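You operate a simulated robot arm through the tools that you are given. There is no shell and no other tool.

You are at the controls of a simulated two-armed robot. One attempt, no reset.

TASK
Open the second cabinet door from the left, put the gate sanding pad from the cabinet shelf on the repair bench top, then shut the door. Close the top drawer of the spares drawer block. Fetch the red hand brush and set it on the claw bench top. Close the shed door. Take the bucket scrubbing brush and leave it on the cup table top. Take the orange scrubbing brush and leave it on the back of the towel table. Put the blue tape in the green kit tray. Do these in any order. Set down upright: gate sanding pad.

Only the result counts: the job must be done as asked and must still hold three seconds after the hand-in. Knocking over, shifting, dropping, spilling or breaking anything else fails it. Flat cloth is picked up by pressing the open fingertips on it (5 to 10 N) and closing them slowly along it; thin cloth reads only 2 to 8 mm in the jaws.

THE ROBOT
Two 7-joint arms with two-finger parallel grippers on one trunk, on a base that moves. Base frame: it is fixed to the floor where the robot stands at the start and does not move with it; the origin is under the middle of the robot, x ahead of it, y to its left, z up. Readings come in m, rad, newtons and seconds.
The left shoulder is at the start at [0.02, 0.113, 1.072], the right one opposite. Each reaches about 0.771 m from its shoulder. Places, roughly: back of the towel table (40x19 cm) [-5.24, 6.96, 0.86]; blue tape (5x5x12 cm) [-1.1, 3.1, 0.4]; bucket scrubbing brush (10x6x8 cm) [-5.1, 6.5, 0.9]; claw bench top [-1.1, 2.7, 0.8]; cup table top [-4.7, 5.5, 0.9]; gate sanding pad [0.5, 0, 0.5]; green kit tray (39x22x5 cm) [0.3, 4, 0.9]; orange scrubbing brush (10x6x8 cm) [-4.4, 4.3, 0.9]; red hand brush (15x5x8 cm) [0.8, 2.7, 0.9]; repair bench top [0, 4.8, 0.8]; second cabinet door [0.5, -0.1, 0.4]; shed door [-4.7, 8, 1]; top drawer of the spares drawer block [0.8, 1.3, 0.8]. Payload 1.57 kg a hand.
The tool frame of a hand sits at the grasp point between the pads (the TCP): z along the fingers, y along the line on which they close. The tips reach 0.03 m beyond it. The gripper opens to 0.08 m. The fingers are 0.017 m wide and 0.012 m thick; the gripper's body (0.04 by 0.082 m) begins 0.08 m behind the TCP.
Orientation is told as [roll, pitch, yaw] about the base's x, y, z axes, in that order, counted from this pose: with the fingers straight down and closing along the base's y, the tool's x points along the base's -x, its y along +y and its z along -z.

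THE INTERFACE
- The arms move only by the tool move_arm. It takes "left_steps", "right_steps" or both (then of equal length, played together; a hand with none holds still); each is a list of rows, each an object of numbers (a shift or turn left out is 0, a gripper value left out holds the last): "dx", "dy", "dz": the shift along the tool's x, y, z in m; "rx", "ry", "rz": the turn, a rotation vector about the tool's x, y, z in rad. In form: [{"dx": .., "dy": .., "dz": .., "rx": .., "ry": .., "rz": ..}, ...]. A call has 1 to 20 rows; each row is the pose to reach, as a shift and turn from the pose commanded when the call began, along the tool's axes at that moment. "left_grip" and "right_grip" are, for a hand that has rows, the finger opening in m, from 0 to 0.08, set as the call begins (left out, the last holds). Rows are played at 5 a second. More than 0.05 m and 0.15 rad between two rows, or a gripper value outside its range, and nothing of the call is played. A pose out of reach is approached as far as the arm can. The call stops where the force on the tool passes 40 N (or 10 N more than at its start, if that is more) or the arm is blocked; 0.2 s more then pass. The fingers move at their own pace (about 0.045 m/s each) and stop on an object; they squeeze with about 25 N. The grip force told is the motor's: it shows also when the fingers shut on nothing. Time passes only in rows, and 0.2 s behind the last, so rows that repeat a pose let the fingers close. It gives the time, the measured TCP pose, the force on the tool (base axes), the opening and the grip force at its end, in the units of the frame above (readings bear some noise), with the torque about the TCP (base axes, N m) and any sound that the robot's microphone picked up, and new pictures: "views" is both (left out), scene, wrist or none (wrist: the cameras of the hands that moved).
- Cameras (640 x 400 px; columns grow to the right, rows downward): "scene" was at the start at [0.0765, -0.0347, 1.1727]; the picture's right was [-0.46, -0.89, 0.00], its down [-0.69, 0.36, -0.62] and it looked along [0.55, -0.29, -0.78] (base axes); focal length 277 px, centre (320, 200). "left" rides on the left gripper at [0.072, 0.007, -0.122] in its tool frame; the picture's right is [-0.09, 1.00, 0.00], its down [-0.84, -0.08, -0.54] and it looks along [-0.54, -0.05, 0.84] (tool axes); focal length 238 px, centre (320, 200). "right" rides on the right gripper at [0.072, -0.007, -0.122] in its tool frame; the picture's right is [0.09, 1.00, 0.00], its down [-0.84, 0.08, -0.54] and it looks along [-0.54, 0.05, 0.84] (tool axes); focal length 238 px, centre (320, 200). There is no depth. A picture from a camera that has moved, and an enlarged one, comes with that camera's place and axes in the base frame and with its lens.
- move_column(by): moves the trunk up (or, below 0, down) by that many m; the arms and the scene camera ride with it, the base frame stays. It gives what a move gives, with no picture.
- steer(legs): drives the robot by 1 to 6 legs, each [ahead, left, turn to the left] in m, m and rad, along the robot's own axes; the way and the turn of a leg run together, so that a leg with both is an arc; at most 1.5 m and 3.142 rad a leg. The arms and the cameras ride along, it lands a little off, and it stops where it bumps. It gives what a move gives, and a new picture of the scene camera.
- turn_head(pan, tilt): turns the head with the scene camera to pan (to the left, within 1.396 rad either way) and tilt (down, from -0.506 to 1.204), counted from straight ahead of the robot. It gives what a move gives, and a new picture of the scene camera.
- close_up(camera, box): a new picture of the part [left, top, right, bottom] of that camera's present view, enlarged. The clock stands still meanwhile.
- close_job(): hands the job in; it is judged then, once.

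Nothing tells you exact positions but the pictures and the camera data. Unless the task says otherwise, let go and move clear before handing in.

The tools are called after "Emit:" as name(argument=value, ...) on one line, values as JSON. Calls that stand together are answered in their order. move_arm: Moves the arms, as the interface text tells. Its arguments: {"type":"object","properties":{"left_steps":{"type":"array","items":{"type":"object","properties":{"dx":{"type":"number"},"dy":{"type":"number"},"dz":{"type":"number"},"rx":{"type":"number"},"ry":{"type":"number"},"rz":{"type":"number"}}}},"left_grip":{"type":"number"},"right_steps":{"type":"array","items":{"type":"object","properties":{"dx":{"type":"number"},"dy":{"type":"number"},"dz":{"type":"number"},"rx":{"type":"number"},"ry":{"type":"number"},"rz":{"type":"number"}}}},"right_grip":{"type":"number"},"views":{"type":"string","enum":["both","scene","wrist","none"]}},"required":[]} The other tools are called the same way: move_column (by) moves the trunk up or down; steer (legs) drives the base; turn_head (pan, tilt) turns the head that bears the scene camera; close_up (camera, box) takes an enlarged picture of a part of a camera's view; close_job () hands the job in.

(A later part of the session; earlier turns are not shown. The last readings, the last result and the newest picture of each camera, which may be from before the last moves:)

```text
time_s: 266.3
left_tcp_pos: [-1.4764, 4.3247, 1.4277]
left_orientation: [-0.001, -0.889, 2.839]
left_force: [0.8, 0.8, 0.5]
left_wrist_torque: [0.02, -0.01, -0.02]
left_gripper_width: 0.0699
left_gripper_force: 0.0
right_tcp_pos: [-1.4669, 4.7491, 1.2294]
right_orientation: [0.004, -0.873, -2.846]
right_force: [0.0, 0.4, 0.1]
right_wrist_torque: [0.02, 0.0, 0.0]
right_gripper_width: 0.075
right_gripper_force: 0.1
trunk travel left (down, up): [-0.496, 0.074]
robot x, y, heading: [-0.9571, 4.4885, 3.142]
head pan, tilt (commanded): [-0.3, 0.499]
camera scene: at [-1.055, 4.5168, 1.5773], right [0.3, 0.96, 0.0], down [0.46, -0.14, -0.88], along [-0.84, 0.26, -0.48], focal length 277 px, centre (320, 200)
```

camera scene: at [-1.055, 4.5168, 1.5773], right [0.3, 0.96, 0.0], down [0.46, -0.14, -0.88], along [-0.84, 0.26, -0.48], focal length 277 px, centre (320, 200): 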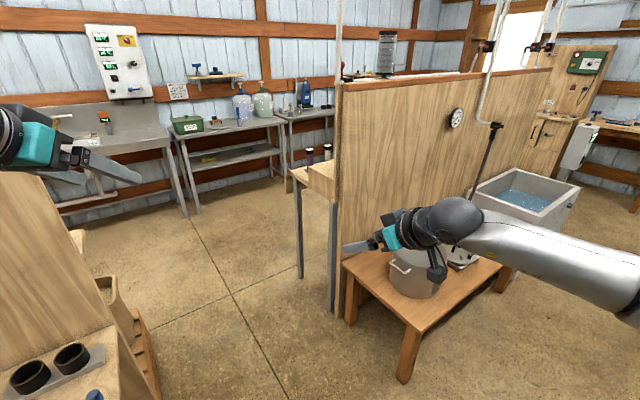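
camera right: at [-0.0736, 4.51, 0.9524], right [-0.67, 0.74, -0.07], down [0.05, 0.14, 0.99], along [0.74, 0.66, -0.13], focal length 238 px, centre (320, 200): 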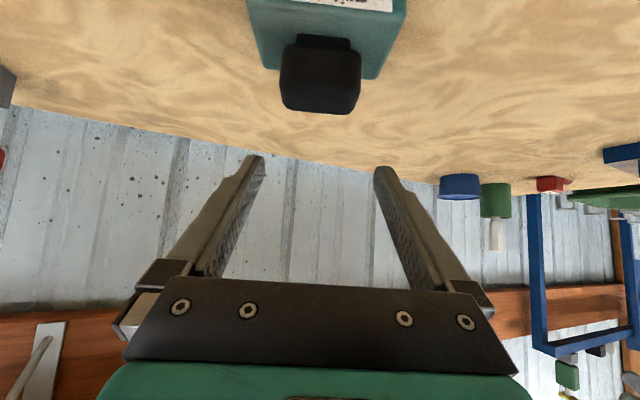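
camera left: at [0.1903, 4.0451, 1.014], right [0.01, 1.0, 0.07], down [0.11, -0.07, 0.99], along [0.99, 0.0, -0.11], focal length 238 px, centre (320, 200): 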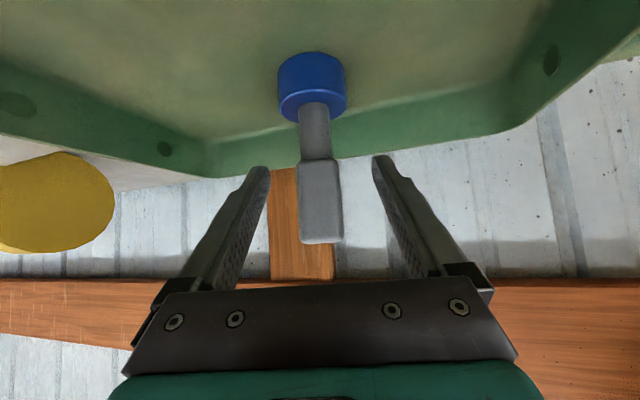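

My elbows stick out too far for the gap. I stretch both hands forward to bring the elbows in before passing.

Emit:
move_arm(left_steps=[{"dx": 0.0108, "dz": 0.0438}, {"dx": 0.0216, "dz": 0.0876}, {"dx": 0.0325, "dz": 0.1314}, {"dx": 0.0433, "dz": 0.1752}, {"dx": 0.0541, "dz": 0.219}], right_steps=[{"dx": -0.0209, "dy": 0.0186, "dz": 0.028}, {"dx": -0.0418, "dy": 0.0372, "dz": 0.0561}, {"dx": -0.0628, "dy": 0.0559, "dz": 0.0841}, {"dx": -0.0837, "dy": 0.0745, "dz": 0.1122}, {"dx": -0.1046, "dy": 0.0931, "dz": 0.1402}], left_grip=0.04, right_grip=0.04, views="none")

Emit:
turn_head(pan=0.0, tilt=0.6)

```text
time_s: 267.5
left_tcp_pos: [-1.6069, 4.3655, 1.2469]
left_orientation: [-0.001, -0.889, 2.84]
left_force: [0.3, 0.1, -1.1]
left_wrist_torque: [0.01, 0.0, 0.01]
left_gripper_width: 0.04
left_gripper_force: 0.0
right_tcp_pos: [-1.6076, 4.6094, 1.219]
right_orientation: [0.002, -0.87, -2.845]
right_force: [-0.9, -0.6, -0.5]
right_wrist_torque: [-0.02, -0.01, -0.01]
right_gripper_width: 0.0399
right_gripper_force: 0.1
trunk travel left (down, up): [-0.496, 0.074]
robot x, y, heading: [-0.9537, 4.4919, 3.142]
head pan, tilt (commanded): [-0.3, 0.499]
```

```text
time_s: 268.3
left_tcp_pos: [-1.6054, 4.3658, 1.2474]
left_orientation: [-0.002, -0.888, 2.84]
left_force: [0.0, -0.3, -0.7]
left_wrist_torque: [0.01, -0.01, -0.01]
left_gripper_width: 0.0402
left_gripper_force: 0.0
right_tcp_pos: [-1.6065, 4.61, 1.2195]
right_orientation: [0.002, -0.872, -2.847]
right_force: [-0.6, -1.3, -0.8]
right_wrist_torque: [-0.03, -0.06, -0.03]
right_gripper_width: 0.0398
right_gripper_force: 0.0
trunk travel left (down, up): [-0.496, 0.074]
robot x, y, heading: [-0.9566, 4.4902, 3.146]
head pan, tilt (commanded): [0.0, 0.6]
camera scene: at [-1.0566, 4.49, 1.5682], right [0.0, 1.0, 0.0], down [0.56, 0.0, -0.83], along [-0.83, 0.0, -0.56], focal length 277 px, centre (320, 200)
```

scene: 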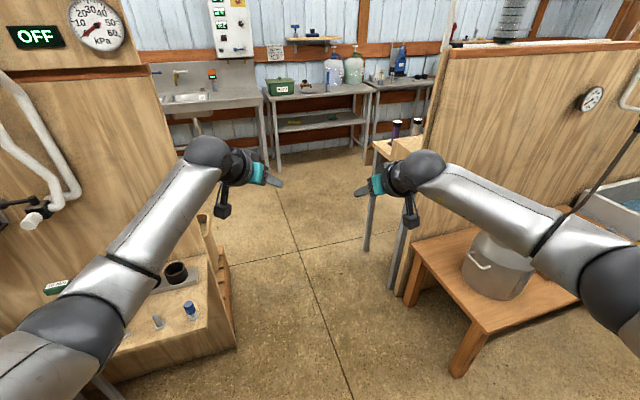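

The elbows now fit: about 8 cm clearance each side. I drive straight through the gap.

Emit:
steer(legs=[[0.7, 0.02, -0.004], [0.8, 0.0, 0.0]])

```text
time_s: 276.0
left_tcp_pos: [-3.1012, 4.3528, 1.2476]
left_orientation: [-0.003, -0.888, 2.839]
left_force: [-0.5, -0.5, -1.2]
left_wrist_torque: [0.01, 0.01, 0.01]
left_gripper_width: 0.0403
left_gripper_force: 0.0
right_tcp_pos: [-3.1017, 4.5967, 1.2182]
right_orientation: [0.003, -0.873, -2.849]
right_force: [0.4, -0.4, 0.6]
right_wrist_torque: [0.01, 0.01, -0.01]
right_gripper_width: 0.0399
right_gripper_force: 0.0
trunk travel left (down, up): [-0.496, 0.074]
robot x, y, heading: [-2.4536, 4.4781, 3.142]
head pan, tilt (commanded): [0.0, 0.6]
camera scene: at [-2.5526, 4.4763, 1.5682], right [0.0, 1.0, 0.0], down [0.57, 0.0, -0.82], along [-0.82, 0.0, -0.57], focal length 277 px, centre (320, 200)
```

scene: 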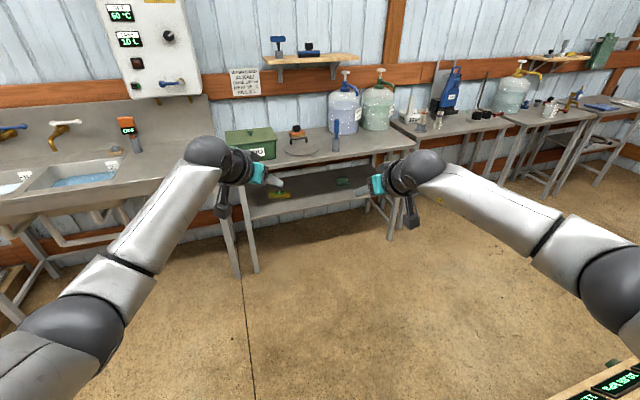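

Through. Along the far wall are the tables; I enlarge the view to find the orange scrubbing brush and the others.

Emit:
close_up(camera="scene", box=[200, 90, 420, 220])

Emit:
close_up(camera="scene", box=[380, 40, 640, 200])

```text
2.91 times, centred on (310, 155) of scene
camera zoom: at [-2.5526, 4.4763, 1.5682], right [0.0, 1.0, 0.0], down [0.57, 0.0, -0.82], along [-0.82, 0.0, -0.57], focal length 804 px, centre (349, 331)
```

zoom: 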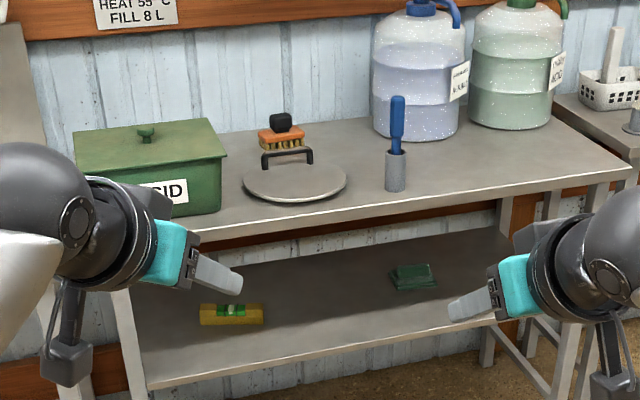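

```text
2.46 times, centred on (510, 120) of scene
camera zoom: at [-2.5526, 4.4763, 1.5682], right [0.0, 1.0, 0.0], down [0.57, 0.0, -0.82], along [-0.82, 0.0, -0.57], focal length 681 px, centre (-148, 397)
```

zoom: 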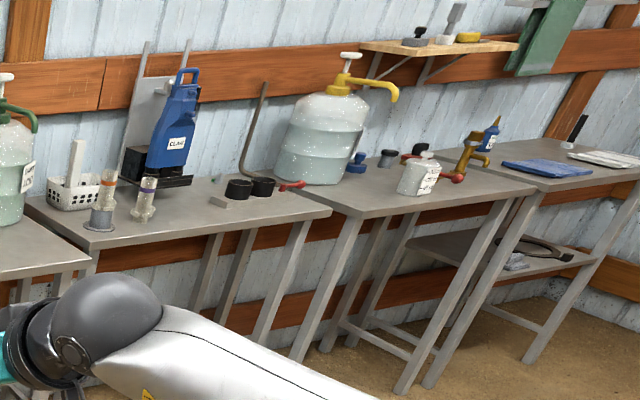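

The orange scrubbing brush sits at the back of the first table behind a pan lid, around (-4.31, 4.32). I tuck the right hand and approach with the left.

Emit:
move_arm(right_steps=[{"dx": 0.0207, "dy": -0.0075, "dz": -0.0402}, {"dx": 0.0414, "dy": -0.015, "dz": -0.0804}, {"dx": 0.062, "dy": -0.0224, "dz": -0.1206}, {"dx": 0.0827, "dy": -0.0299, "dz": -0.1608}, {"dx": 0.1034, "dy": -0.0374, "dz": -0.201}], views="none")

Emit:
steer(legs=[[0.75, 0.03, 0.0]])

Emit:
turn_head(pan=0.1, tilt=0.7)

```text
time_s: 277.2
left_tcp_pos: [-3.0987, 4.3529, 1.2472]
left_orientation: [-0.003, -0.889, 2.837]
left_force: [0.8, -0.1, -0.3]
left_wrist_torque: [0.01, 0.04, -0.01]
left_gripper_width: 0.0396
left_gripper_force: 0.0
right_tcp_pos: [-2.8992, 4.6952, 1.2694]
right_orientation: [0.003, -0.874, -2.848]
right_force: [-0.3, 0.7, -0.8]
right_wrist_torque: [-0.01, 0.0, 0.02]
right_gripper_width: 0.0402
right_gripper_force: 0.0
trunk travel left (down, up): [-0.496, 0.074]
robot x, y, heading: [-2.453, 4.4733, 3.14]
head pan, tilt (commanded): [0.0, 0.6]
```

```text
time_s: 281.3
left_tcp_pos: [-3.8474, 4.3142, 1.2471]
left_orientation: [-0.002, -0.888, 2.849]
left_force: [0.2, 1.0, 0.0]
left_wrist_torque: [0.04, -0.01, 0.01]
left_gripper_width: 0.0399
left_gripper_force: 0.1
right_tcp_pos: [-3.6524, 4.6578, 1.2679]
right_orientation: [0.004, -0.873, -2.84]
right_force: [-0.8, -0.7, -0.7]
right_wrist_torque: [-0.03, -0.03, -0.06]
right_gripper_width: 0.0398
right_gripper_force: 0.0
trunk travel left (down, up): [-0.496, 0.074]
robot x, y, heading: [-3.2005, 4.4413, -3.13]
head pan, tilt (commanded): [0.0, 0.6]
camera scene: at [-3.3004, 4.4427, 1.5682], right [-0.01, 1.0, 0.0], down [0.57, 0.0, -0.82], along [-0.82, -0.01, -0.57], focal length 277 px, centre (320, 200)
```

scene: 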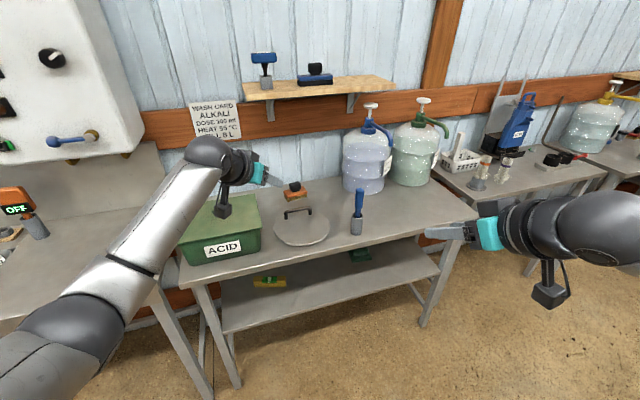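

```text
time_s: 281.9
left_tcp_pos: [-3.8473, 4.313, 1.2469]
left_orientation: [-0.003, -0.889, 2.848]
left_force: [-0.7, 0.2, -0.7]
left_wrist_torque: [-0.01, -0.03, -0.01]
left_gripper_width: 0.04
left_gripper_force: 0.0
right_tcp_pos: [-3.6523, 4.6572, 1.2687]
right_orientation: [0.004, -0.873, -2.837]
right_force: [0.2, 0.3, 0.1]
right_wrist_torque: [-0.01, -0.01, -0.02]
right_gripper_width: 0.04
right_gripper_force: 0.1
trunk travel left (down, up): [-0.496, 0.074]
robot x, y, heading: [-3.2009, 4.4466, -3.133]
head pan, tilt (commanded): [0.099, 0.7]
camera scene: at [-3.296, 4.4343, 1.5596], right [-0.11, 0.99, 0.0], down [0.64, 0.07, -0.77], along [-0.76, -0.08, -0.64], focal length 277 px, centre (320, 200)
```

scene: 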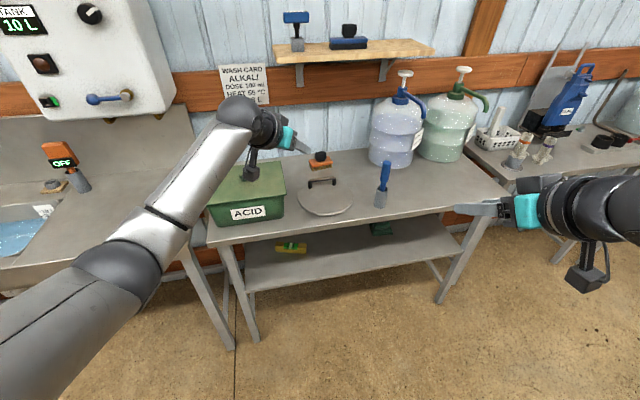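

Emit:
close_up(camera="scene", box=[200, 130, 440, 270])

Emit:
close_up(camera="left", box=[0, 0, 640, 400])

```text
2.67 times, centred on (320, 200) of scene
camera zoom: at [-3.296, 4.4343, 1.5596], right [-0.11, 0.99, 0.0], down [0.64, 0.07, -0.77], along [-0.76, -0.08, -0.64], focal length 738 px, centre (320, 200)
```

zoom: 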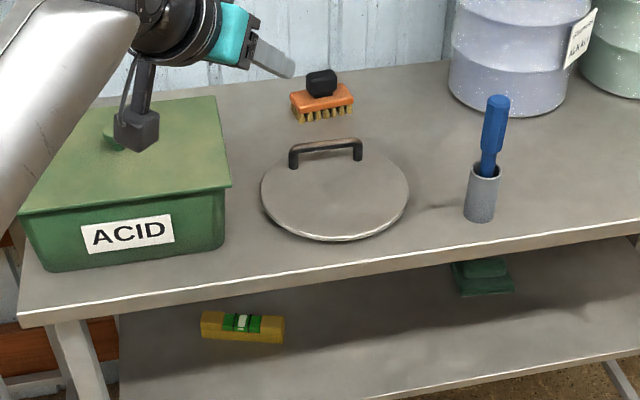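

```text
1.00 times, centred on (320, 200) of left (not enlarged: the box is as wide or as high as the picture)
camera zoom: at [-3.7151, 4.2643, 1.2684], right [-0.35, -0.94, 0.07], down [-0.08, 0.1, 0.99], along [-0.94, 0.34, -0.11], focal length 238 px, centre (320, 200)
```

zoom: 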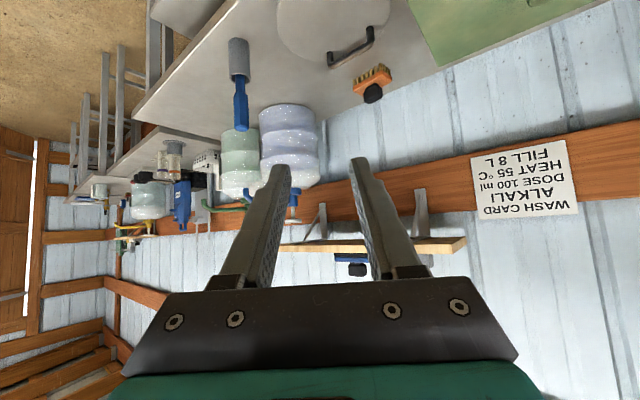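

The brush stands at (-4.377, 4.322), turned like the table (about 0.35 rad), so the right hand suits it. I tuck the left hand back, square the robot to this table and move in.

Emit:
move_arm(left_steps=[{"dx": 0.0075, "dy": 0.003, "dz": -0.0433}, {"dx": 0.015, "dy": 0.0059, "dz": -0.0866}, {"dx": 0.0225, "dy": 0.0089, "dz": -0.1299}, {"dx": 0.0301, "dy": 0.0119, "dz": -0.1731}, {"dx": 0.0376, "dy": 0.0149, "dz": -0.2164}, {"dx": 0.0451, "dy": 0.0178, "dz": -0.2597}, {"dx": 0.0526, "dy": 0.0208, "dz": -0.303}], views="none")

Emit:
steer(legs=[[0.0, 0.0, 0.333], [0.35, -0.12, 0.0]])

Emit:
move_column(by=-0.2)

Emit:
turn_head(pan=-0.1, tilt=0.8)

```text
time_s: 283.5
left_tcp_pos: [-3.5953, 4.2153, 1.3968]
left_orientation: [-0.003, -0.888, 2.848]
left_force: [0.0, -1.0, -0.1]
left_wrist_torque: [0.03, 0.01, 0.0]
left_gripper_width: 0.04
left_gripper_force: 0.0
right_tcp_pos: [-3.6515, 4.6577, 1.2674]
right_orientation: [0.002, -0.875, -2.836]
right_force: [0.2, 0.1, -0.5]
right_wrist_torque: [-0.03, -0.02, 0.0]
right_gripper_width: 0.0401
right_gripper_force: 0.0
trunk travel left (down, up): [-0.496, 0.074]
robot x, y, heading: [-3.1986, 4.4422, -3.13]
head pan, tilt (commanded): [0.099, 0.7]
```

```text
time_s: 286.9
left_tcp_pos: [-3.8762, 4.1022, 1.3952]
left_orientation: [-0.002, -0.888, -3.111]
left_force: [-1.0, 0.3, 0.9]
left_wrist_torque: [-0.03, 0.02, 0.02]
left_gripper_width: 0.0402
left_gripper_force: 0.2
right_tcp_pos: [-4.0695, 4.503, 1.2685]
right_orientation: [0.004, -0.874, -2.515]
right_force: [-0.2, -0.1, -1.5]
right_wrist_torque: [0.0, -0.03, 0.01]
right_gripper_width: 0.0401
right_gripper_force: 0.0
trunk travel left (down, up): [-0.496, 0.074]
robot x, y, heading: [-3.5764, 4.445, -2.813]
head pan, tilt (commanded): [0.099, 0.7]
camera scene: at [-3.6612, 4.4046, 1.5595], right [-0.42, 0.91, 0.0], down [0.59, 0.27, -0.76], along [-0.69, -0.32, -0.64], focal length 277 px, centre (320, 200)
```

scene: 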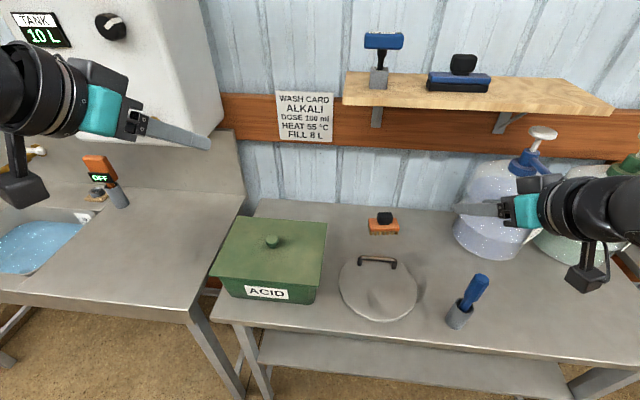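

```text
time_s: 289.1
left_tcp_pos: [-3.8754, 4.1031, 1.1955]
left_orientation: [-0.002, -0.889, -3.112]
left_force: [0.4, -0.4, 0.4]
left_wrist_torque: [0.01, -0.01, 0.01]
left_gripper_width: 0.04
left_gripper_force: 0.0
right_tcp_pos: [-4.0681, 4.5022, 1.0691]
right_orientation: [0.001, -0.875, -2.514]
right_force: [-0.4, 0.0, 0.5]
right_wrist_torque: [-0.05, 0.02, 0.02]
right_gripper_width: 0.04
right_gripper_force: 0.0
trunk travel left (down, up): [-0.296, 0.274]
robot x, y, heading: [-3.5752, 4.4446, -2.812]
head pan, tilt (commanded): [0.099, 0.7]
```

```text
time_s: 289.8
left_tcp_pos: [-3.8743, 4.1015, 1.1968]
left_orientation: [-0.002, -0.888, -3.112]
left_force: [0.3, -0.1, -0.2]
left_wrist_torque: [-0.01, -0.04, 0.0]
left_gripper_width: 0.0399
left_gripper_force: 0.0
right_tcp_pos: [-4.069, 4.5038, 1.0683]
right_orientation: [0.002, -0.874, -2.513]
right_force: [0.0, 0.5, 0.6]
right_wrist_torque: [0.02, -0.02, -0.01]
right_gripper_width: 0.04
right_gripper_force: 0.0
trunk travel left (down, up): [-0.296, 0.274]
robot x, y, heading: [-3.5722, 4.4409, -2.811]
head pan, tilt (commanded): [-0.099, 0.799]
camera scene: at [-3.6618, 4.4215, 1.3514], right [-0.23, 0.97, 0.0], down [0.7, 0.17, -0.7], along [-0.68, -0.16, -0.72], focal length 277 px, centre (320, 200)
```

scene: 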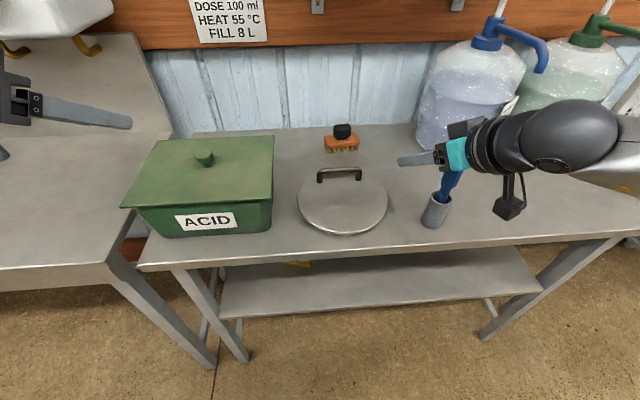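

Emit:
close_up(camera="scene", box=[270, 100, 430, 200])

Emit:
close_up(camera="right", box=[0, 0, 640, 400])

```text
4.00 times, centred on (350, 150) of scene
camera zoom: at [-3.6618, 4.4215, 1.3514], right [-0.23, 0.97, 0.0], down [0.7, 0.17, -0.7], along [-0.68, -0.16, -0.72], focal length 1106 px, centre (200, 400)
```

zoom: 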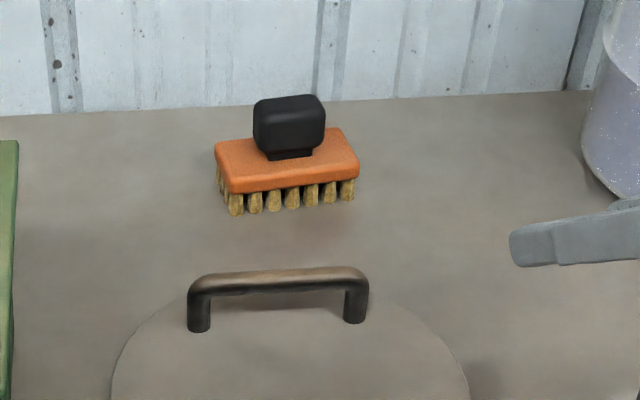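

```text
1.00 times, centred on (320, 200) of right (not enlarged: the box is as wide or as high as the picture)
camera zoom: at [-3.9598, 4.5917, 1.0919], right [0.63, -0.77, -0.07], down [-0.05, -0.13, 0.99], along [-0.77, -0.62, -0.13], focal length 238 px, centre (320, 200)
```

zoom: 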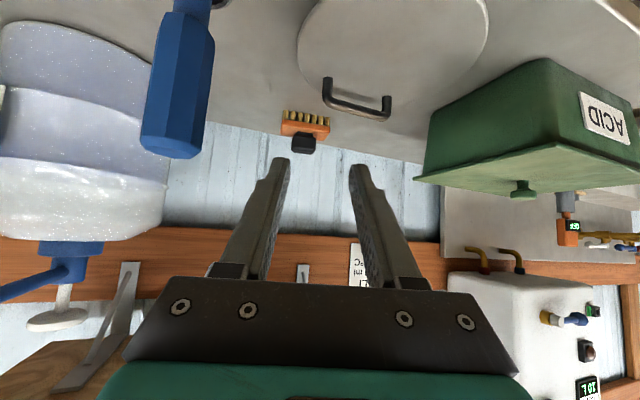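

The knob is at (-4.366, 4.321, 0.912) and the brush is turned 0.42 rad. I drive 12 cm closer, then bring the right hand to a pre-grasp above and behind the lid.

Emit:
steer(legs=[[0.12, 0.0, 0.0]])

```text
time_s: 291.1
left_tcp_pos: [-3.9897, 4.0642, 1.196]
left_orientation: [-0.002, -0.89, -3.114]
left_force: [0.0, 0.1, 0.2]
left_wrist_torque: [0.03, -0.01, -0.02]
left_gripper_width: 0.0401
left_gripper_force: 0.1
right_tcp_pos: [-4.181, 4.4652, 1.0672]
right_orientation: [0.004, -0.873, -2.515]
right_force: [-0.1, 0.0, -0.4]
right_wrist_torque: [-0.02, -0.03, -0.01]
right_gripper_width: 0.0398
right_gripper_force: 0.2
trunk travel left (down, up): [-0.296, 0.274]
robot x, y, heading: [-3.6877, 4.405, -2.814]
head pan, tilt (commanded): [-0.099, 0.799]
camera scene: at [-3.7751, 4.3828, 1.3512], right [-0.23, 0.97, 0.0], down [0.7, 0.16, -0.7], along [-0.68, -0.16, -0.72], focal length 277 px, centre (320, 200)
```

scene: 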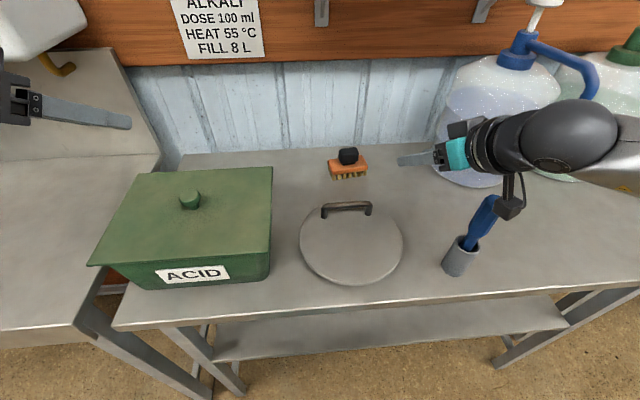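

Emit:
move_arm(right_steps=[{"dx": -0.0192, "dy": 0.0059, "dz": 0.0374, "rx": 0.0402, "ry": 0.0558, "rz": 0.0338}, {"dx": -0.0385, "dy": 0.0118, "dz": 0.0748, "rx": 0.0805, "ry": 0.1115, "rz": 0.0675}, {"dx": -0.0577, "dy": 0.0176, "dz": 0.1121, "rx": 0.1207, "ry": 0.1673, "rz": 0.1013}, {"dx": -0.0769, "dy": 0.0235, "dz": 0.1495, "rx": 0.1609, "ry": 0.223, "rz": 0.135}], right_grip=0.08, views="both")

```text
time_s: 292.1
left_tcp_pos: [-3.9883, 4.0647, 1.1954]
left_orientation: [-0.004, -0.887, -3.113]
left_force: [0.4, 0.4, 0.0]
left_wrist_torque: [0.0, 0.0, -0.02]
left_gripper_width: 0.0398
left_gripper_force: 0.1
right_tcp_pos: [-4.2991, 4.3491, 1.0304]
right_orientation: [-0.026, -0.65, -2.706]
right_force: [0.8, -0.1, 0.5]
right_wrist_torque: [-0.01, -0.02, -0.01]
right_gripper_width: 0.08
right_gripper_force: 0.1
trunk travel left (down, up): [-0.296, 0.274]
robot x, y, heading: [-3.6883, 4.4033, -2.814]
head pan, tilt (commanded): [-0.099, 0.799]
camera scene: at [-3.7743, 4.3823, 1.3513], right [-0.23, 0.97, 0.0], down [0.7, 0.16, -0.7], along [-0.68, -0.16, -0.72], focal length 277 px, centre (320, 200)
camera right: at [-4.1814, 4.409, 1.0846], right [0.47, -0.88, -0.08], down [-0.27, -0.23, 0.94], along [-0.84, -0.42, -0.34], focal length 238 px, centre (320, 200)
```

scene: 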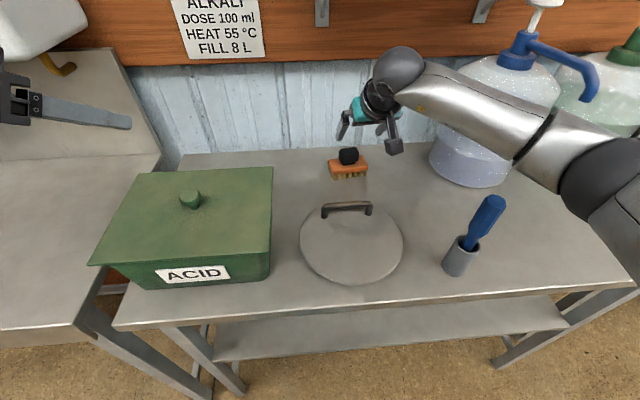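
right: 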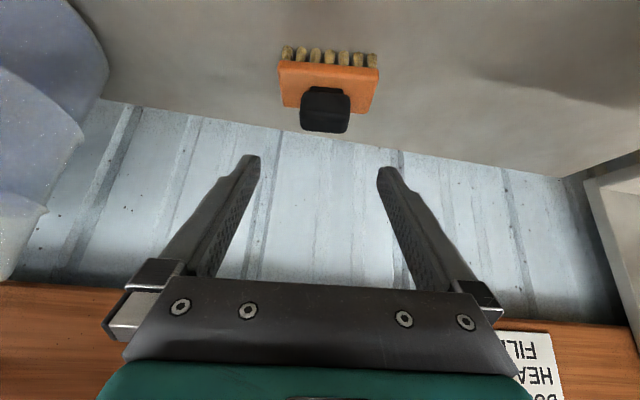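

The brush is centred between the open fingers. I descend along the finger direction onto the knob.

Emit:
move_arm(right_steps=[{"dx": 0.0042, "dz": 0.0443}, {"dx": 0.0083, "dy": 0.0005, "dz": 0.0886}, {"dx": 0.0125, "dy": 0.001, "dz": 0.1329}], views="wrist")

```text
time_s: 292.9
left_tcp_pos: [-3.9862, 4.0644, 1.1971]
left_orientation: [0.0, -0.892, -3.114]
left_force: [-0.7, -0.3, 0.8]
left_wrist_torque: [0.03, 0.0, -0.03]
left_gripper_width: 0.0398
left_gripper_force: 0.1
right_tcp_pos: [-4.3641, 4.3221, 0.923]
right_orientation: [-0.023, -0.669, -2.705]
right_force: [1.8, 0.4, 20.0]
right_wrist_torque: [-0.83, -0.16, -0.03]
right_gripper_width: 0.0796
right_gripper_force: 0.0
trunk travel left (down, up): [-0.296, 0.274]
robot x, y, heading: [-3.6852, 4.4027, -2.815]
head pan, tilt (commanded): [-0.099, 0.799]
camera right: at [-4.246, 4.3822, 0.9749], right [0.47, -0.88, -0.07], down [-0.25, -0.22, 0.94], along [-0.84, -0.43, -0.33], focal length 238 px, centre (320, 200)
```

right: 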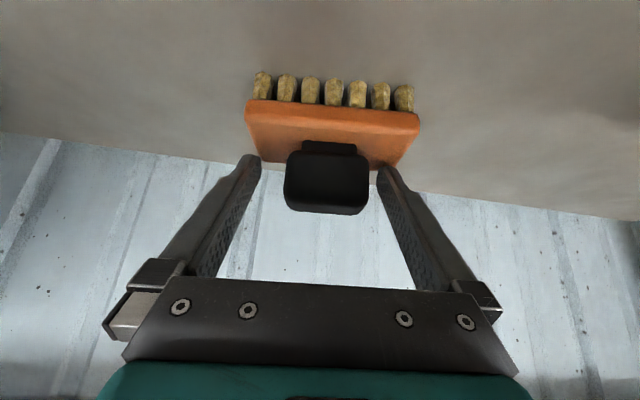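

The fingertips touch the brush body. I rise 14 mm to unload and then close on the knob.

Emit:
move_arm(right_steps=[{"dx": -0.0085, "dz": -0.0111}, {"dx": -0.0085, "dz": -0.0111}], views="none")

Emit:
move_arm(right_steps=[{"dx": 0.0}, {"dx": 0.0}, {"dx": 0.0}, {"dx": 0.0}], right_grip=0.0, views="wrist")

```text
time_s: 293.5
left_tcp_pos: [-3.9887, 4.0633, 1.1957]
left_orientation: [-0.002, -0.89, -3.113]
left_force: [0.3, -0.5, -1.0]
left_wrist_torque: [-0.04, -0.04, -0.02]
left_gripper_width: 0.04
left_gripper_force: 0.0
right_tcp_pos: [-4.3626, 4.3242, 0.9284]
right_orientation: [-0.031, -0.649, -2.706]
right_force: [0.0, 0.7, -0.2]
right_wrist_torque: [0.02, 0.02, -0.01]
right_gripper_width: 0.0799
right_gripper_force: 0.0
trunk travel left (down, up): [-0.296, 0.274]
robot x, y, heading: [-3.687, 4.4029, -2.81]
head pan, tilt (commanded): [-0.099, 0.799]
```

```text
time_s: 294.5
left_tcp_pos: [-3.9891, 4.0643, 1.1966]
left_orientation: [-0.001, -0.888, -3.113]
left_force: [-0.1, -1.0, 0.3]
left_wrist_torque: [-0.01, 0.01, 0.01]
left_gripper_width: 0.0397
left_gripper_force: 0.2
right_tcp_pos: [-4.3648, 4.3252, 0.931]
right_orientation: [-0.027, -0.651, -2.707]
right_force: [0.1, -0.5, -0.1]
right_wrist_torque: [-0.09, -0.08, 0.07]
right_gripper_width: 0.05
right_gripper_force: 25.1
trunk travel left (down, up): [-0.296, 0.274]
robot x, y, heading: [-3.6842, 4.403, -2.813]
head pan, tilt (commanded): [-0.099, 0.799]
camera right: at [-4.246, 4.3834, 0.9845], right [0.47, -0.88, -0.08], down [-0.27, -0.23, 0.94], along [-0.84, -0.42, -0.34], focal length 238 px, centre (320, 200)
```

right: 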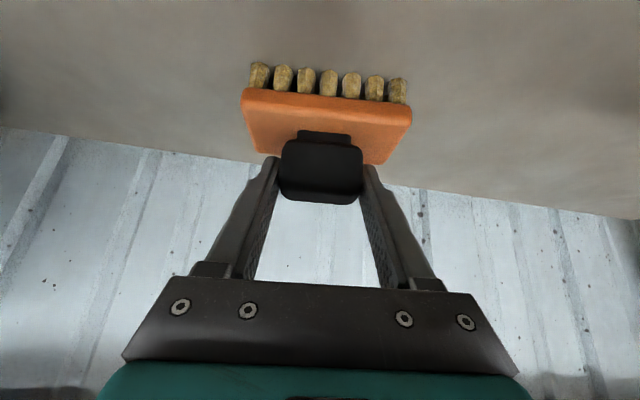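

Held at 50 mm. I lift it straight up.

Emit:
move_arm(right_steps=[{"dx": -0.0242, "dz": -0.0318}, {"dx": -0.0485, "dz": -0.0637}, {"dx": -0.0727, "dz": -0.0955}, {"dx": -0.097, "dz": -0.1273}], views="both")

```text
time_s: 295.5
left_tcp_pos: [-3.9886, 4.0644, 1.1957]
left_orientation: [-0.003, -0.888, -3.112]
left_force: [-1.2, -0.2, 0.2]
left_wrist_torque: [0.01, 0.0, -0.03]
left_gripper_width: 0.04
left_gripper_force: 0.2
right_tcp_pos: [-4.3639, 4.3198, 1.0933]
right_orientation: [-0.029, -0.651, -2.706]
right_force: [0.8, -0.2, -1.0]
right_wrist_torque: [0.02, -0.01, 0.0]
right_gripper_width: 0.0498
right_gripper_force: 24.8
trunk travel left (down, up): [-0.296, 0.274]
robot x, y, heading: [-3.6851, 4.4054, -2.807]
head pan, tilt (commanded): [-0.099, 0.799]
camera scene: at [-3.7739, 4.3831, 1.3513], right [-0.23, 0.97, 0.0], down [0.7, 0.16, -0.7], along [-0.68, -0.16, -0.72], focal length 277 px, centre (320, 200)
camera right: at [-4.2461, 4.3794, 1.1467], right [0.47, -0.88, -0.08], down [-0.27, -0.23, 0.94], along [-0.84, -0.42, -0.34], focal length 238 px, centre (320, 200)
```

scene: 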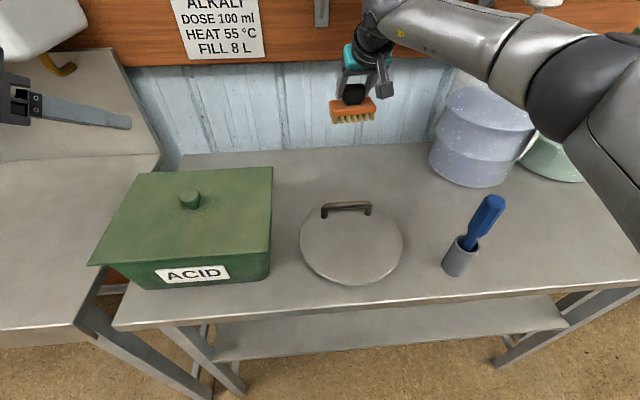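
right: 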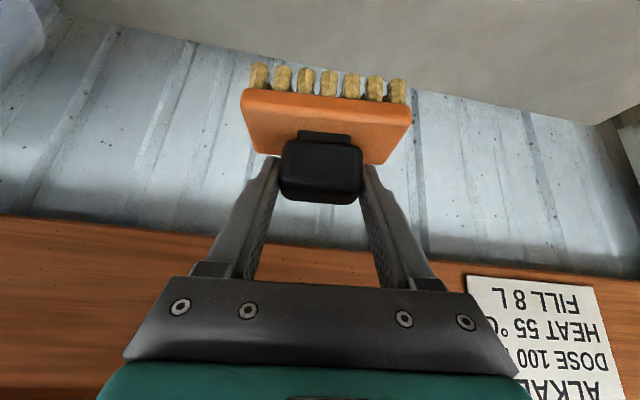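

The orange brush is in the right hand. I back off and move along the wall toward the next tables.

Emit:
steer(legs=[[-0.55, 0.0, 0.0], [0.0, -1.2, 0.0]])

Emit:
turn_head(pan=-0.3, tilt=0.4)

```text
time_s: 304.2
left_tcp_pos: [-3.8531, 5.3672, 1.196]
left_orientation: [-0.003, -0.886, -3.112]
left_force: [0.1, 0.3, 0.9]
left_wrist_torque: [0.0, 0.02, -0.03]
left_gripper_width: 0.0401
left_gripper_force: 0.1
right_tcp_pos: [-4.2299, 5.6213, 1.0924]
right_orientation: [-0.027, -0.65, -2.702]
right_force: [-0.8, 0.1, -1.9]
right_wrist_torque: [-0.01, -0.01, 0.02]
right_gripper_width: 0.0499
right_gripper_force: 24.6
trunk travel left (down, up): [-0.296, 0.274]
robot x, y, heading: [-3.5533, 5.7027, -2.812]
head pan, tilt (commanded): [-0.099, 0.799]
camera scene: at [-3.6401, 5.6859, 1.3513], right [-0.23, 0.97, 0.0], down [0.7, 0.17, -0.7], along [-0.68, -0.16, -0.72], focal length 277 px, centre (320, 200)
```

scene: 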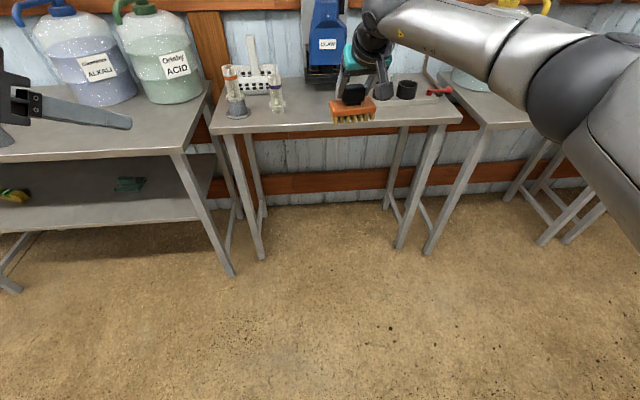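

```text
time_s: 305.1
left_tcp_pos: [-3.8542, 5.3671, 1.1955]
left_orientation: [-0.003, -0.888, -3.112]
left_force: [-0.4, -0.2, -0.4]
left_wrist_torque: [0.01, -0.02, 0.01]
left_gripper_width: 0.0399
left_gripper_force: 0.0
right_tcp_pos: [-4.2296, 5.6197, 1.0917]
right_orientation: [-0.026, -0.651, -2.701]
right_force: [-0.1, 0.1, -0.6]
right_wrist_torque: [-0.03, -0.01, -0.01]
right_gripper_width: 0.0498
right_gripper_force: 25.4
trunk travel left (down, up): [-0.296, 0.274]
robot x, y, heading: [-3.5494, 5.7028, -2.808]
head pan, tilt (commanded): [-0.3, 0.4]
camera scene: at [-3.6541, 5.7013, 1.3863], right [-0.03, 1.0, 0.0], down [0.39, 0.01, -0.92], along [-0.92, -0.03, -0.39], focal length 277 px, centre (320, 200)
```

scene: 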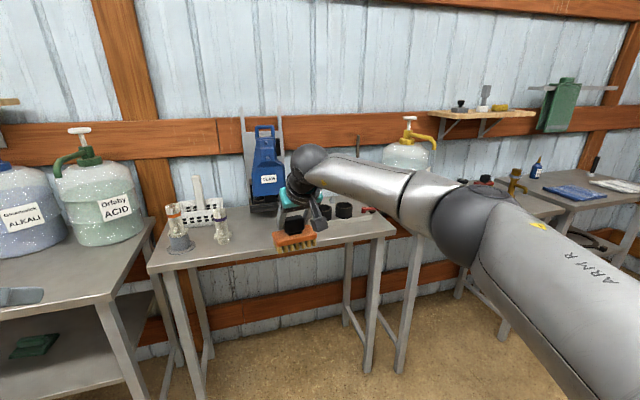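

The second table (with the cups) is the cup table; the bucket brush must be on the third one, and the towel table is the fourth. I back off and move further right, tucking the right arm.

Emit:
steer(legs=[[-0.35, 0.0, 0.0]])

Emit:
move_arm(right_steps=[{"dx": 0.01, "dz": -0.045}, {"dx": 0.02, "dz": -0.09}, {"dx": 0.03, "dz": -0.135}, {"dx": 0.04, "dz": -0.18}, {"dx": 0.05, "dz": -0.22}], views="none")

Emit:
steer(legs=[[0.0, -0.9, 0.0]])

Emit:
turn_head(pan=0.0, tilt=0.45)

```text
time_s: 307.3
left_tcp_pos: [-3.5762, 5.4619, 1.1951]
left_orientation: [-0.002, -0.888, -3.103]
left_force: [1.0, 0.1, 0.7]
left_wrist_torque: [0.0, 0.0, 0.01]
left_gripper_width: 0.0404
left_gripper_force: 0.1
right_tcp_pos: [-3.9559, 5.712, 1.0913]
right_orientation: [-0.028, -0.651, -2.691]
right_force: [-0.5, -0.1, -1.5]
right_wrist_torque: [0.01, 0.02, -0.01]
right_gripper_width: 0.0494
right_gripper_force: 24.4
trunk travel left (down, up): [-0.296, 0.274]
robot x, y, heading: [-3.2792, 5.8055, -2.798]
head pan, tilt (commanded): [-0.3, 0.4]
stopped in leg 1: the robot was blocked; the commanded pose is now the measured one
camera scene: at [-3.3814, 5.7993, 1.3865], right [-0.04, 1.0, 0.0], down [0.39, 0.02, -0.92], along [-0.92, -0.04, -0.39], focal length 277 px, centre (320, 200)
```

scene: 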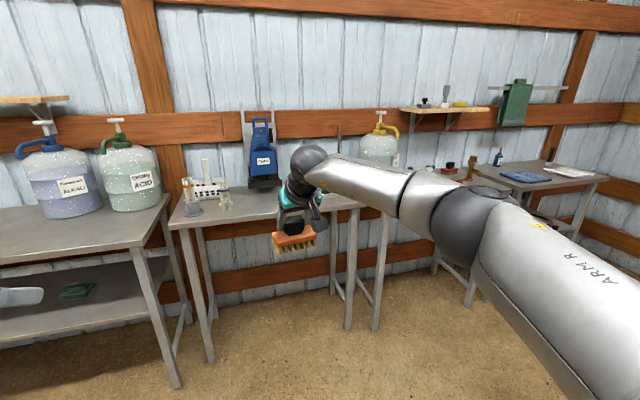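

```text
time_s: 308.5
left_tcp_pos: [-3.5775, 5.4629, 1.195]
left_orientation: [-0.002, -0.888, -3.103]
left_force: [0.7, -0.4, -0.5]
left_wrist_torque: [0.0, -0.01, 0.0]
left_gripper_width: 0.0399
left_gripper_force: 0.0
right_tcp_pos: [-3.7997, 5.7816, 1.2378]
right_orientation: [-0.029, -0.653, -2.691]
right_force: [0.6, 0.2, -1.7]
right_wrist_torque: [0.02, -0.01, 0.0]
right_gripper_width: 0.0498
right_gripper_force: 24.7
trunk travel left (down, up): [-0.296, 0.274]
robot x, y, heading: [-3.2796, 5.8054, -2.798]
head pan, tilt (commanded): [-0.3, 0.4]
```

```text
time_s: 313.3
left_tcp_pos: [-3.8838, 6.3227, 1.195]
left_orientation: [-0.002, -0.889, -3.106]
left_force: [0.0, 0.2, -0.7]
left_wrist_torque: [0.0, 0.03, 0.04]
left_gripper_width: 0.0397
left_gripper_force: 0.0
right_tcp_pos: [-4.1053, 6.6417, 1.2375]
right_orientation: [-0.026, -0.65, -2.696]
right_force: [-0.4, 0.1, -2.6]
right_wrist_torque: [-0.01, -0.02, 0.02]
right_gripper_width: 0.0498
right_gripper_force: 24.6
trunk travel left (down, up): [-0.296, 0.274]
robot x, y, heading: [-3.5848, 6.6629, -2.801]
head pan, tilt (commanded): [-0.3, 0.4]
camera scene: at [-3.6874, 6.6588, 1.3864], right [-0.04, 1.0, 0.0], down [0.39, 0.01, -0.92], along [-0.92, -0.04, -0.39], focal length 277 px, centre (320, 200)
```

scene: 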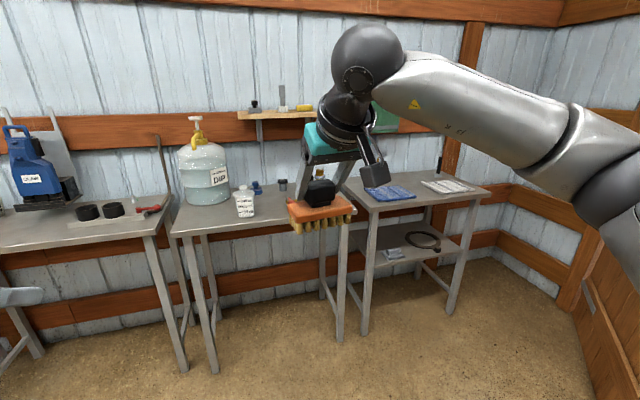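

```text
time_s: 314.1
left_tcp_pos: [-3.8843, 6.3225, 1.1956]
left_orientation: [0.0, -0.889, -3.105]
left_force: [1.5, 0.5, 0.0]
left_wrist_torque: [-0.02, -0.01, -0.02]
left_gripper_width: 0.04
left_gripper_force: 0.0
right_tcp_pos: [-4.1054, 6.6414, 1.2366]
right_orientation: [-0.028, -0.65, -2.697]
right_force: [-0.7, -0.2, -2.1]
right_wrist_torque: [-0.01, -0.01, 0.02]
right_gripper_width: 0.0496
right_gripper_force: 25.5
trunk travel left (down, up): [-0.296, 0.274]
robot x, y, heading: [-3.587, 6.664, -2.809]
head pan, tilt (commanded): [0.0, 0.45]
camera scene: at [-3.6814, 6.6316, 1.3818], right [-0.33, 0.94, 0.0], down [0.41, 0.14, -0.9], along [-0.85, -0.3, -0.44], focal length 277 px, centre (320, 200)
```

scene: 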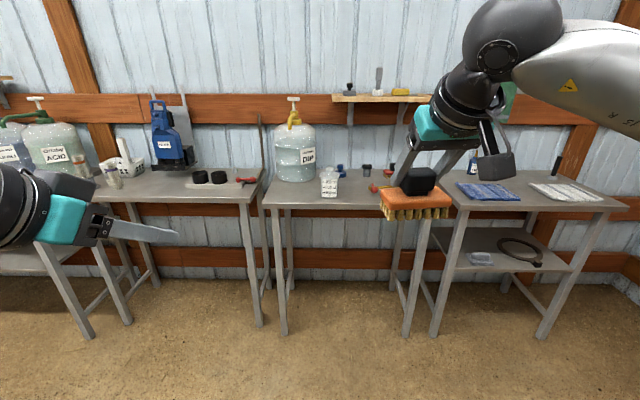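

While backing, the base was blocked by something behind near (-3.0, 5.9). I look back there to make sure nothing was disturbed.

Emit:
turn_head(pan=1.39, tilt=0.5)

```text
time_s: 315.6
left_tcp_pos: [-3.8846, 6.3224, 1.195]
left_orientation: [-0.004, -0.888, -3.105]
left_force: [1.0, 0.0, 0.0]
left_wrist_torque: [0.0, -0.02, 0.03]
left_gripper_width: 0.0399
left_gripper_force: 0.1
right_tcp_pos: [-4.1057, 6.6426, 1.2377]
right_orientation: [-0.03, -0.651, -2.697]
right_force: [-0.1, 0.5, -1.1]
right_wrist_torque: [-0.01, 0.0, 0.01]
right_gripper_width: 0.0498
right_gripper_force: 25.4
trunk travel left (down, up): [-0.296, 0.274]
robot x, y, heading: [-3.5822, 6.6672, -2.802]
head pan, tilt (commanded): [1.389, 0.499]
camera scene: at [-3.5805, 6.5722, 1.3773], right [-0.99, -0.16, 0.0], down [-0.07, 0.47, -0.88], along [0.14, -0.87, -0.48], focal length 277 px, centre (320, 200)
```

scene: 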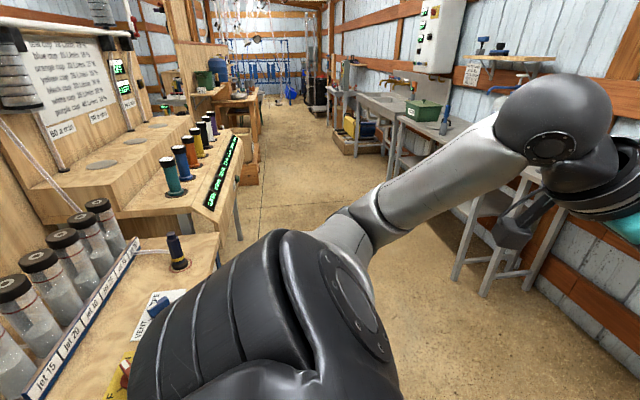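

Everything on the bench behind still stands; I only touched its front. I keep off it. Now I shift the right arm aside to see the third table.

Emit:
move_arm(right_steps=[{"dx": 0.016, "dy": -0.0381, "dz": -0.0122}, {"dx": 0.032, "dy": -0.0762, "dz": -0.0243}, {"dx": 0.048, "dy": -0.1143, "dz": -0.0365}, {"dx": 0.064, "dy": -0.1524, "dz": -0.0486}, {"dx": 0.08, "dy": -0.1905, "dz": -0.0608}], views="none")

Emit:
turn_head(pan=0.0, tilt=0.5)

Emit:
close_up(camera="scene", box=[240, 110, 440, 230])

```text
time_s: 316.8
left_tcp_pos: [-3.8836, 6.3228, 1.1953]
left_orientation: [-0.001, -0.889, -3.107]
left_force: [0.3, -0.6, -0.8]
left_wrist_torque: [-0.02, 0.04, 0.02]
left_gripper_width: 0.04
left_gripper_force: 0.0
right_tcp_pos: [-4.0929, 6.8566, 1.2401]
right_orientation: [-0.029, -0.652, -2.694]
right_force: [-0.7, 0.1, -2.0]
right_wrist_torque: [-0.03, -0.04, 0.02]
right_gripper_width: 0.0496
right_gripper_force: 24.5
trunk travel left (down, up): [-0.296, 0.274]
robot x, y, heading: [-3.5849, 6.6674, -2.803]
head pan, tilt (commanded): [1.389, 0.499]
```

```text
time_s: 318.3
left_tcp_pos: [-3.8844, 6.3218, 1.1959]
left_orientation: [-0.002, -0.888, -3.106]
left_force: [-0.7, 0.0, -0.2]
left_wrist_torque: [0.01, 0.02, 0.01]
left_gripper_width: 0.04
left_gripper_force: 0.1
right_tcp_pos: [-4.0941, 6.855, 1.2404]
right_orientation: [-0.025, -0.652, -2.696]
right_force: [0.4, 0.8, -2.2]
right_wrist_torque: [0.01, -0.02, 0.01]
right_gripper_width: 0.0496
right_gripper_force: 25.0
trunk travel left (down, up): [-0.296, 0.274]
robot x, y, heading: [-3.5836, 6.6648, -2.808]
head pan, tilt (commanded): [0.0, 0.499]
camera scene: at [-3.6805, 6.6318, 1.3773], right [-0.33, 0.94, 0.0], down [0.45, 0.16, -0.88], along [-0.83, -0.29, -0.48], focal length 277 px, centre (320, 200)
```

scene: 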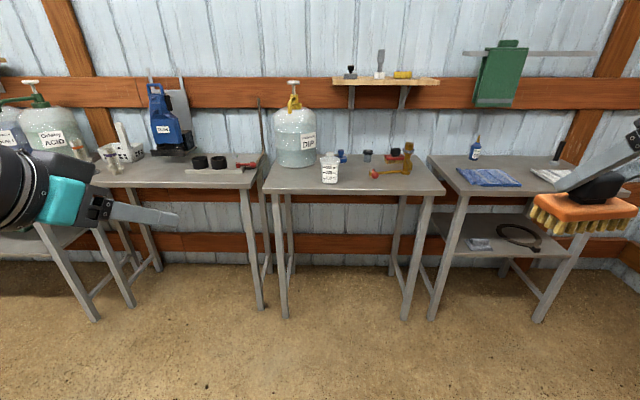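

```text
3.20 times, centred on (340, 170) of scene
camera zoom: at [-3.6805, 6.6318, 1.3773], right [-0.33, 0.94, 0.0], down [0.45, 0.16, -0.88], along [-0.83, -0.29, -0.48], focal length 885 px, centre (256, 296)
```

zoom: 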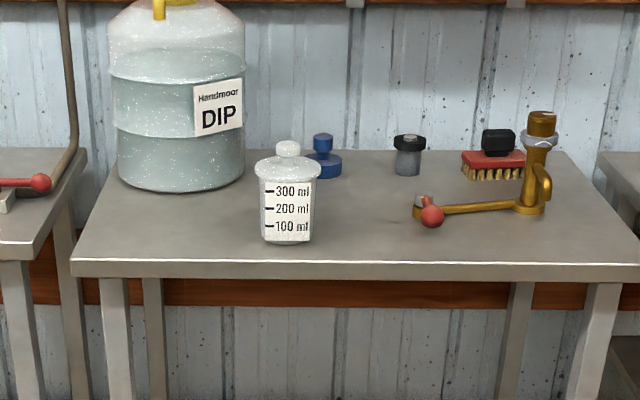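

The bucket scrubbing brush is the red one with the black knob near (-5.05, 6.55), behind a brass valve. First I deal with the orange brush: I move closer to the towel table to look at its back strip.

Emit:
steer(legs=[[0.1, -0.3, 0.0]])

Emit:
turn_head(pan=0.0, tilt=0.6)

```text
time_s: 320.4
left_tcp_pos: [-4.0783, 6.5725, 1.1949]
left_orientation: [-0.003, -0.888, -3.109]
left_force: [-0.4, 0.1, 0.0]
left_wrist_torque: [0.01, -0.02, 0.02]
left_gripper_width: 0.0401
left_gripper_force: 0.1
right_tcp_pos: [-4.2874, 7.107, 1.2387]
right_orientation: [-0.027, -0.651, -2.695]
right_force: [0.0, -0.3, -1.6]
right_wrist_torque: [-0.03, -0.02, 0.0]
right_gripper_width: 0.0497
right_gripper_force: 24.7
trunk travel left (down, up): [-0.296, 0.274]
robot x, y, heading: [-3.7783, 6.9163, -2.803]
head pan, tilt (commanded): [0.0, 0.499]
camera scene: at [-3.8746, 6.8833, 1.3773], right [-0.33, 0.94, 0.0], down [0.45, 0.16, -0.88], along [-0.83, -0.29, -0.48], focal length 277 px, centre (320, 200)
```

scene: 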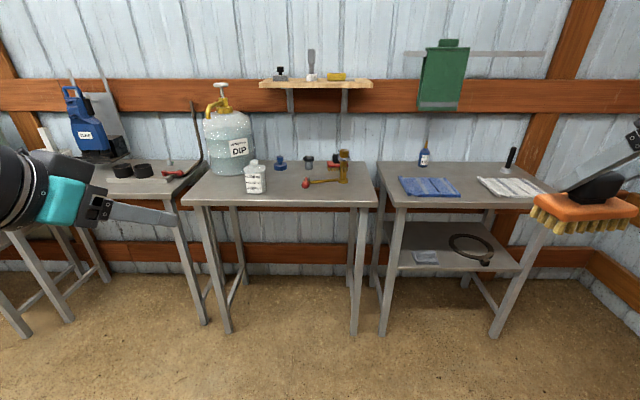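

```text
time_s: 321.1
left_tcp_pos: [-4.0789, 6.5733, 1.1943]
left_orientation: [0.0, -0.888, -3.104]
left_force: [0.1, 1.0, -0.2]
left_wrist_torque: [0.0, -0.01, 0.0]
left_gripper_width: 0.0402
left_gripper_force: 0.0
right_tcp_pos: [-4.2867, 7.1059, 1.2382]
right_orientation: [-0.028, -0.652, -2.697]
right_force: [0.4, 0.0, -1.8]
right_wrist_torque: [0.01, -0.02, 0.0]
right_gripper_width: 0.0499
right_gripper_force: 25.3
trunk travel left (down, up): [-0.296, 0.274]
robot x, y, heading: [-3.7797, 6.9162, -2.805]
head pan, tilt (commanded): [0.0, 0.6]
camera scene: at [-3.8716, 6.8836, 1.3682], right [-0.33, 0.94, 0.0], down [0.53, 0.19, -0.83], along [-0.78, -0.27, -0.56], focal length 277 px, centre (320, 200)
```

scene: 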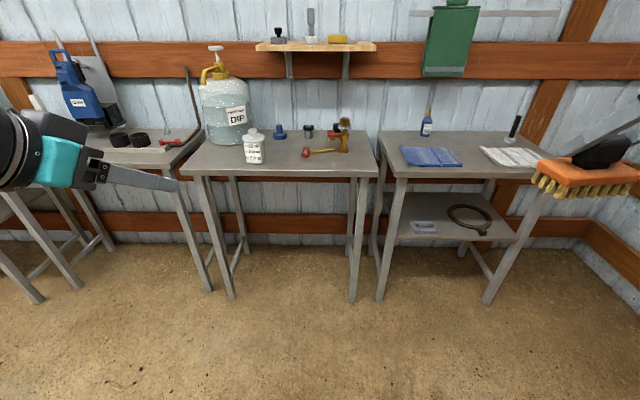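

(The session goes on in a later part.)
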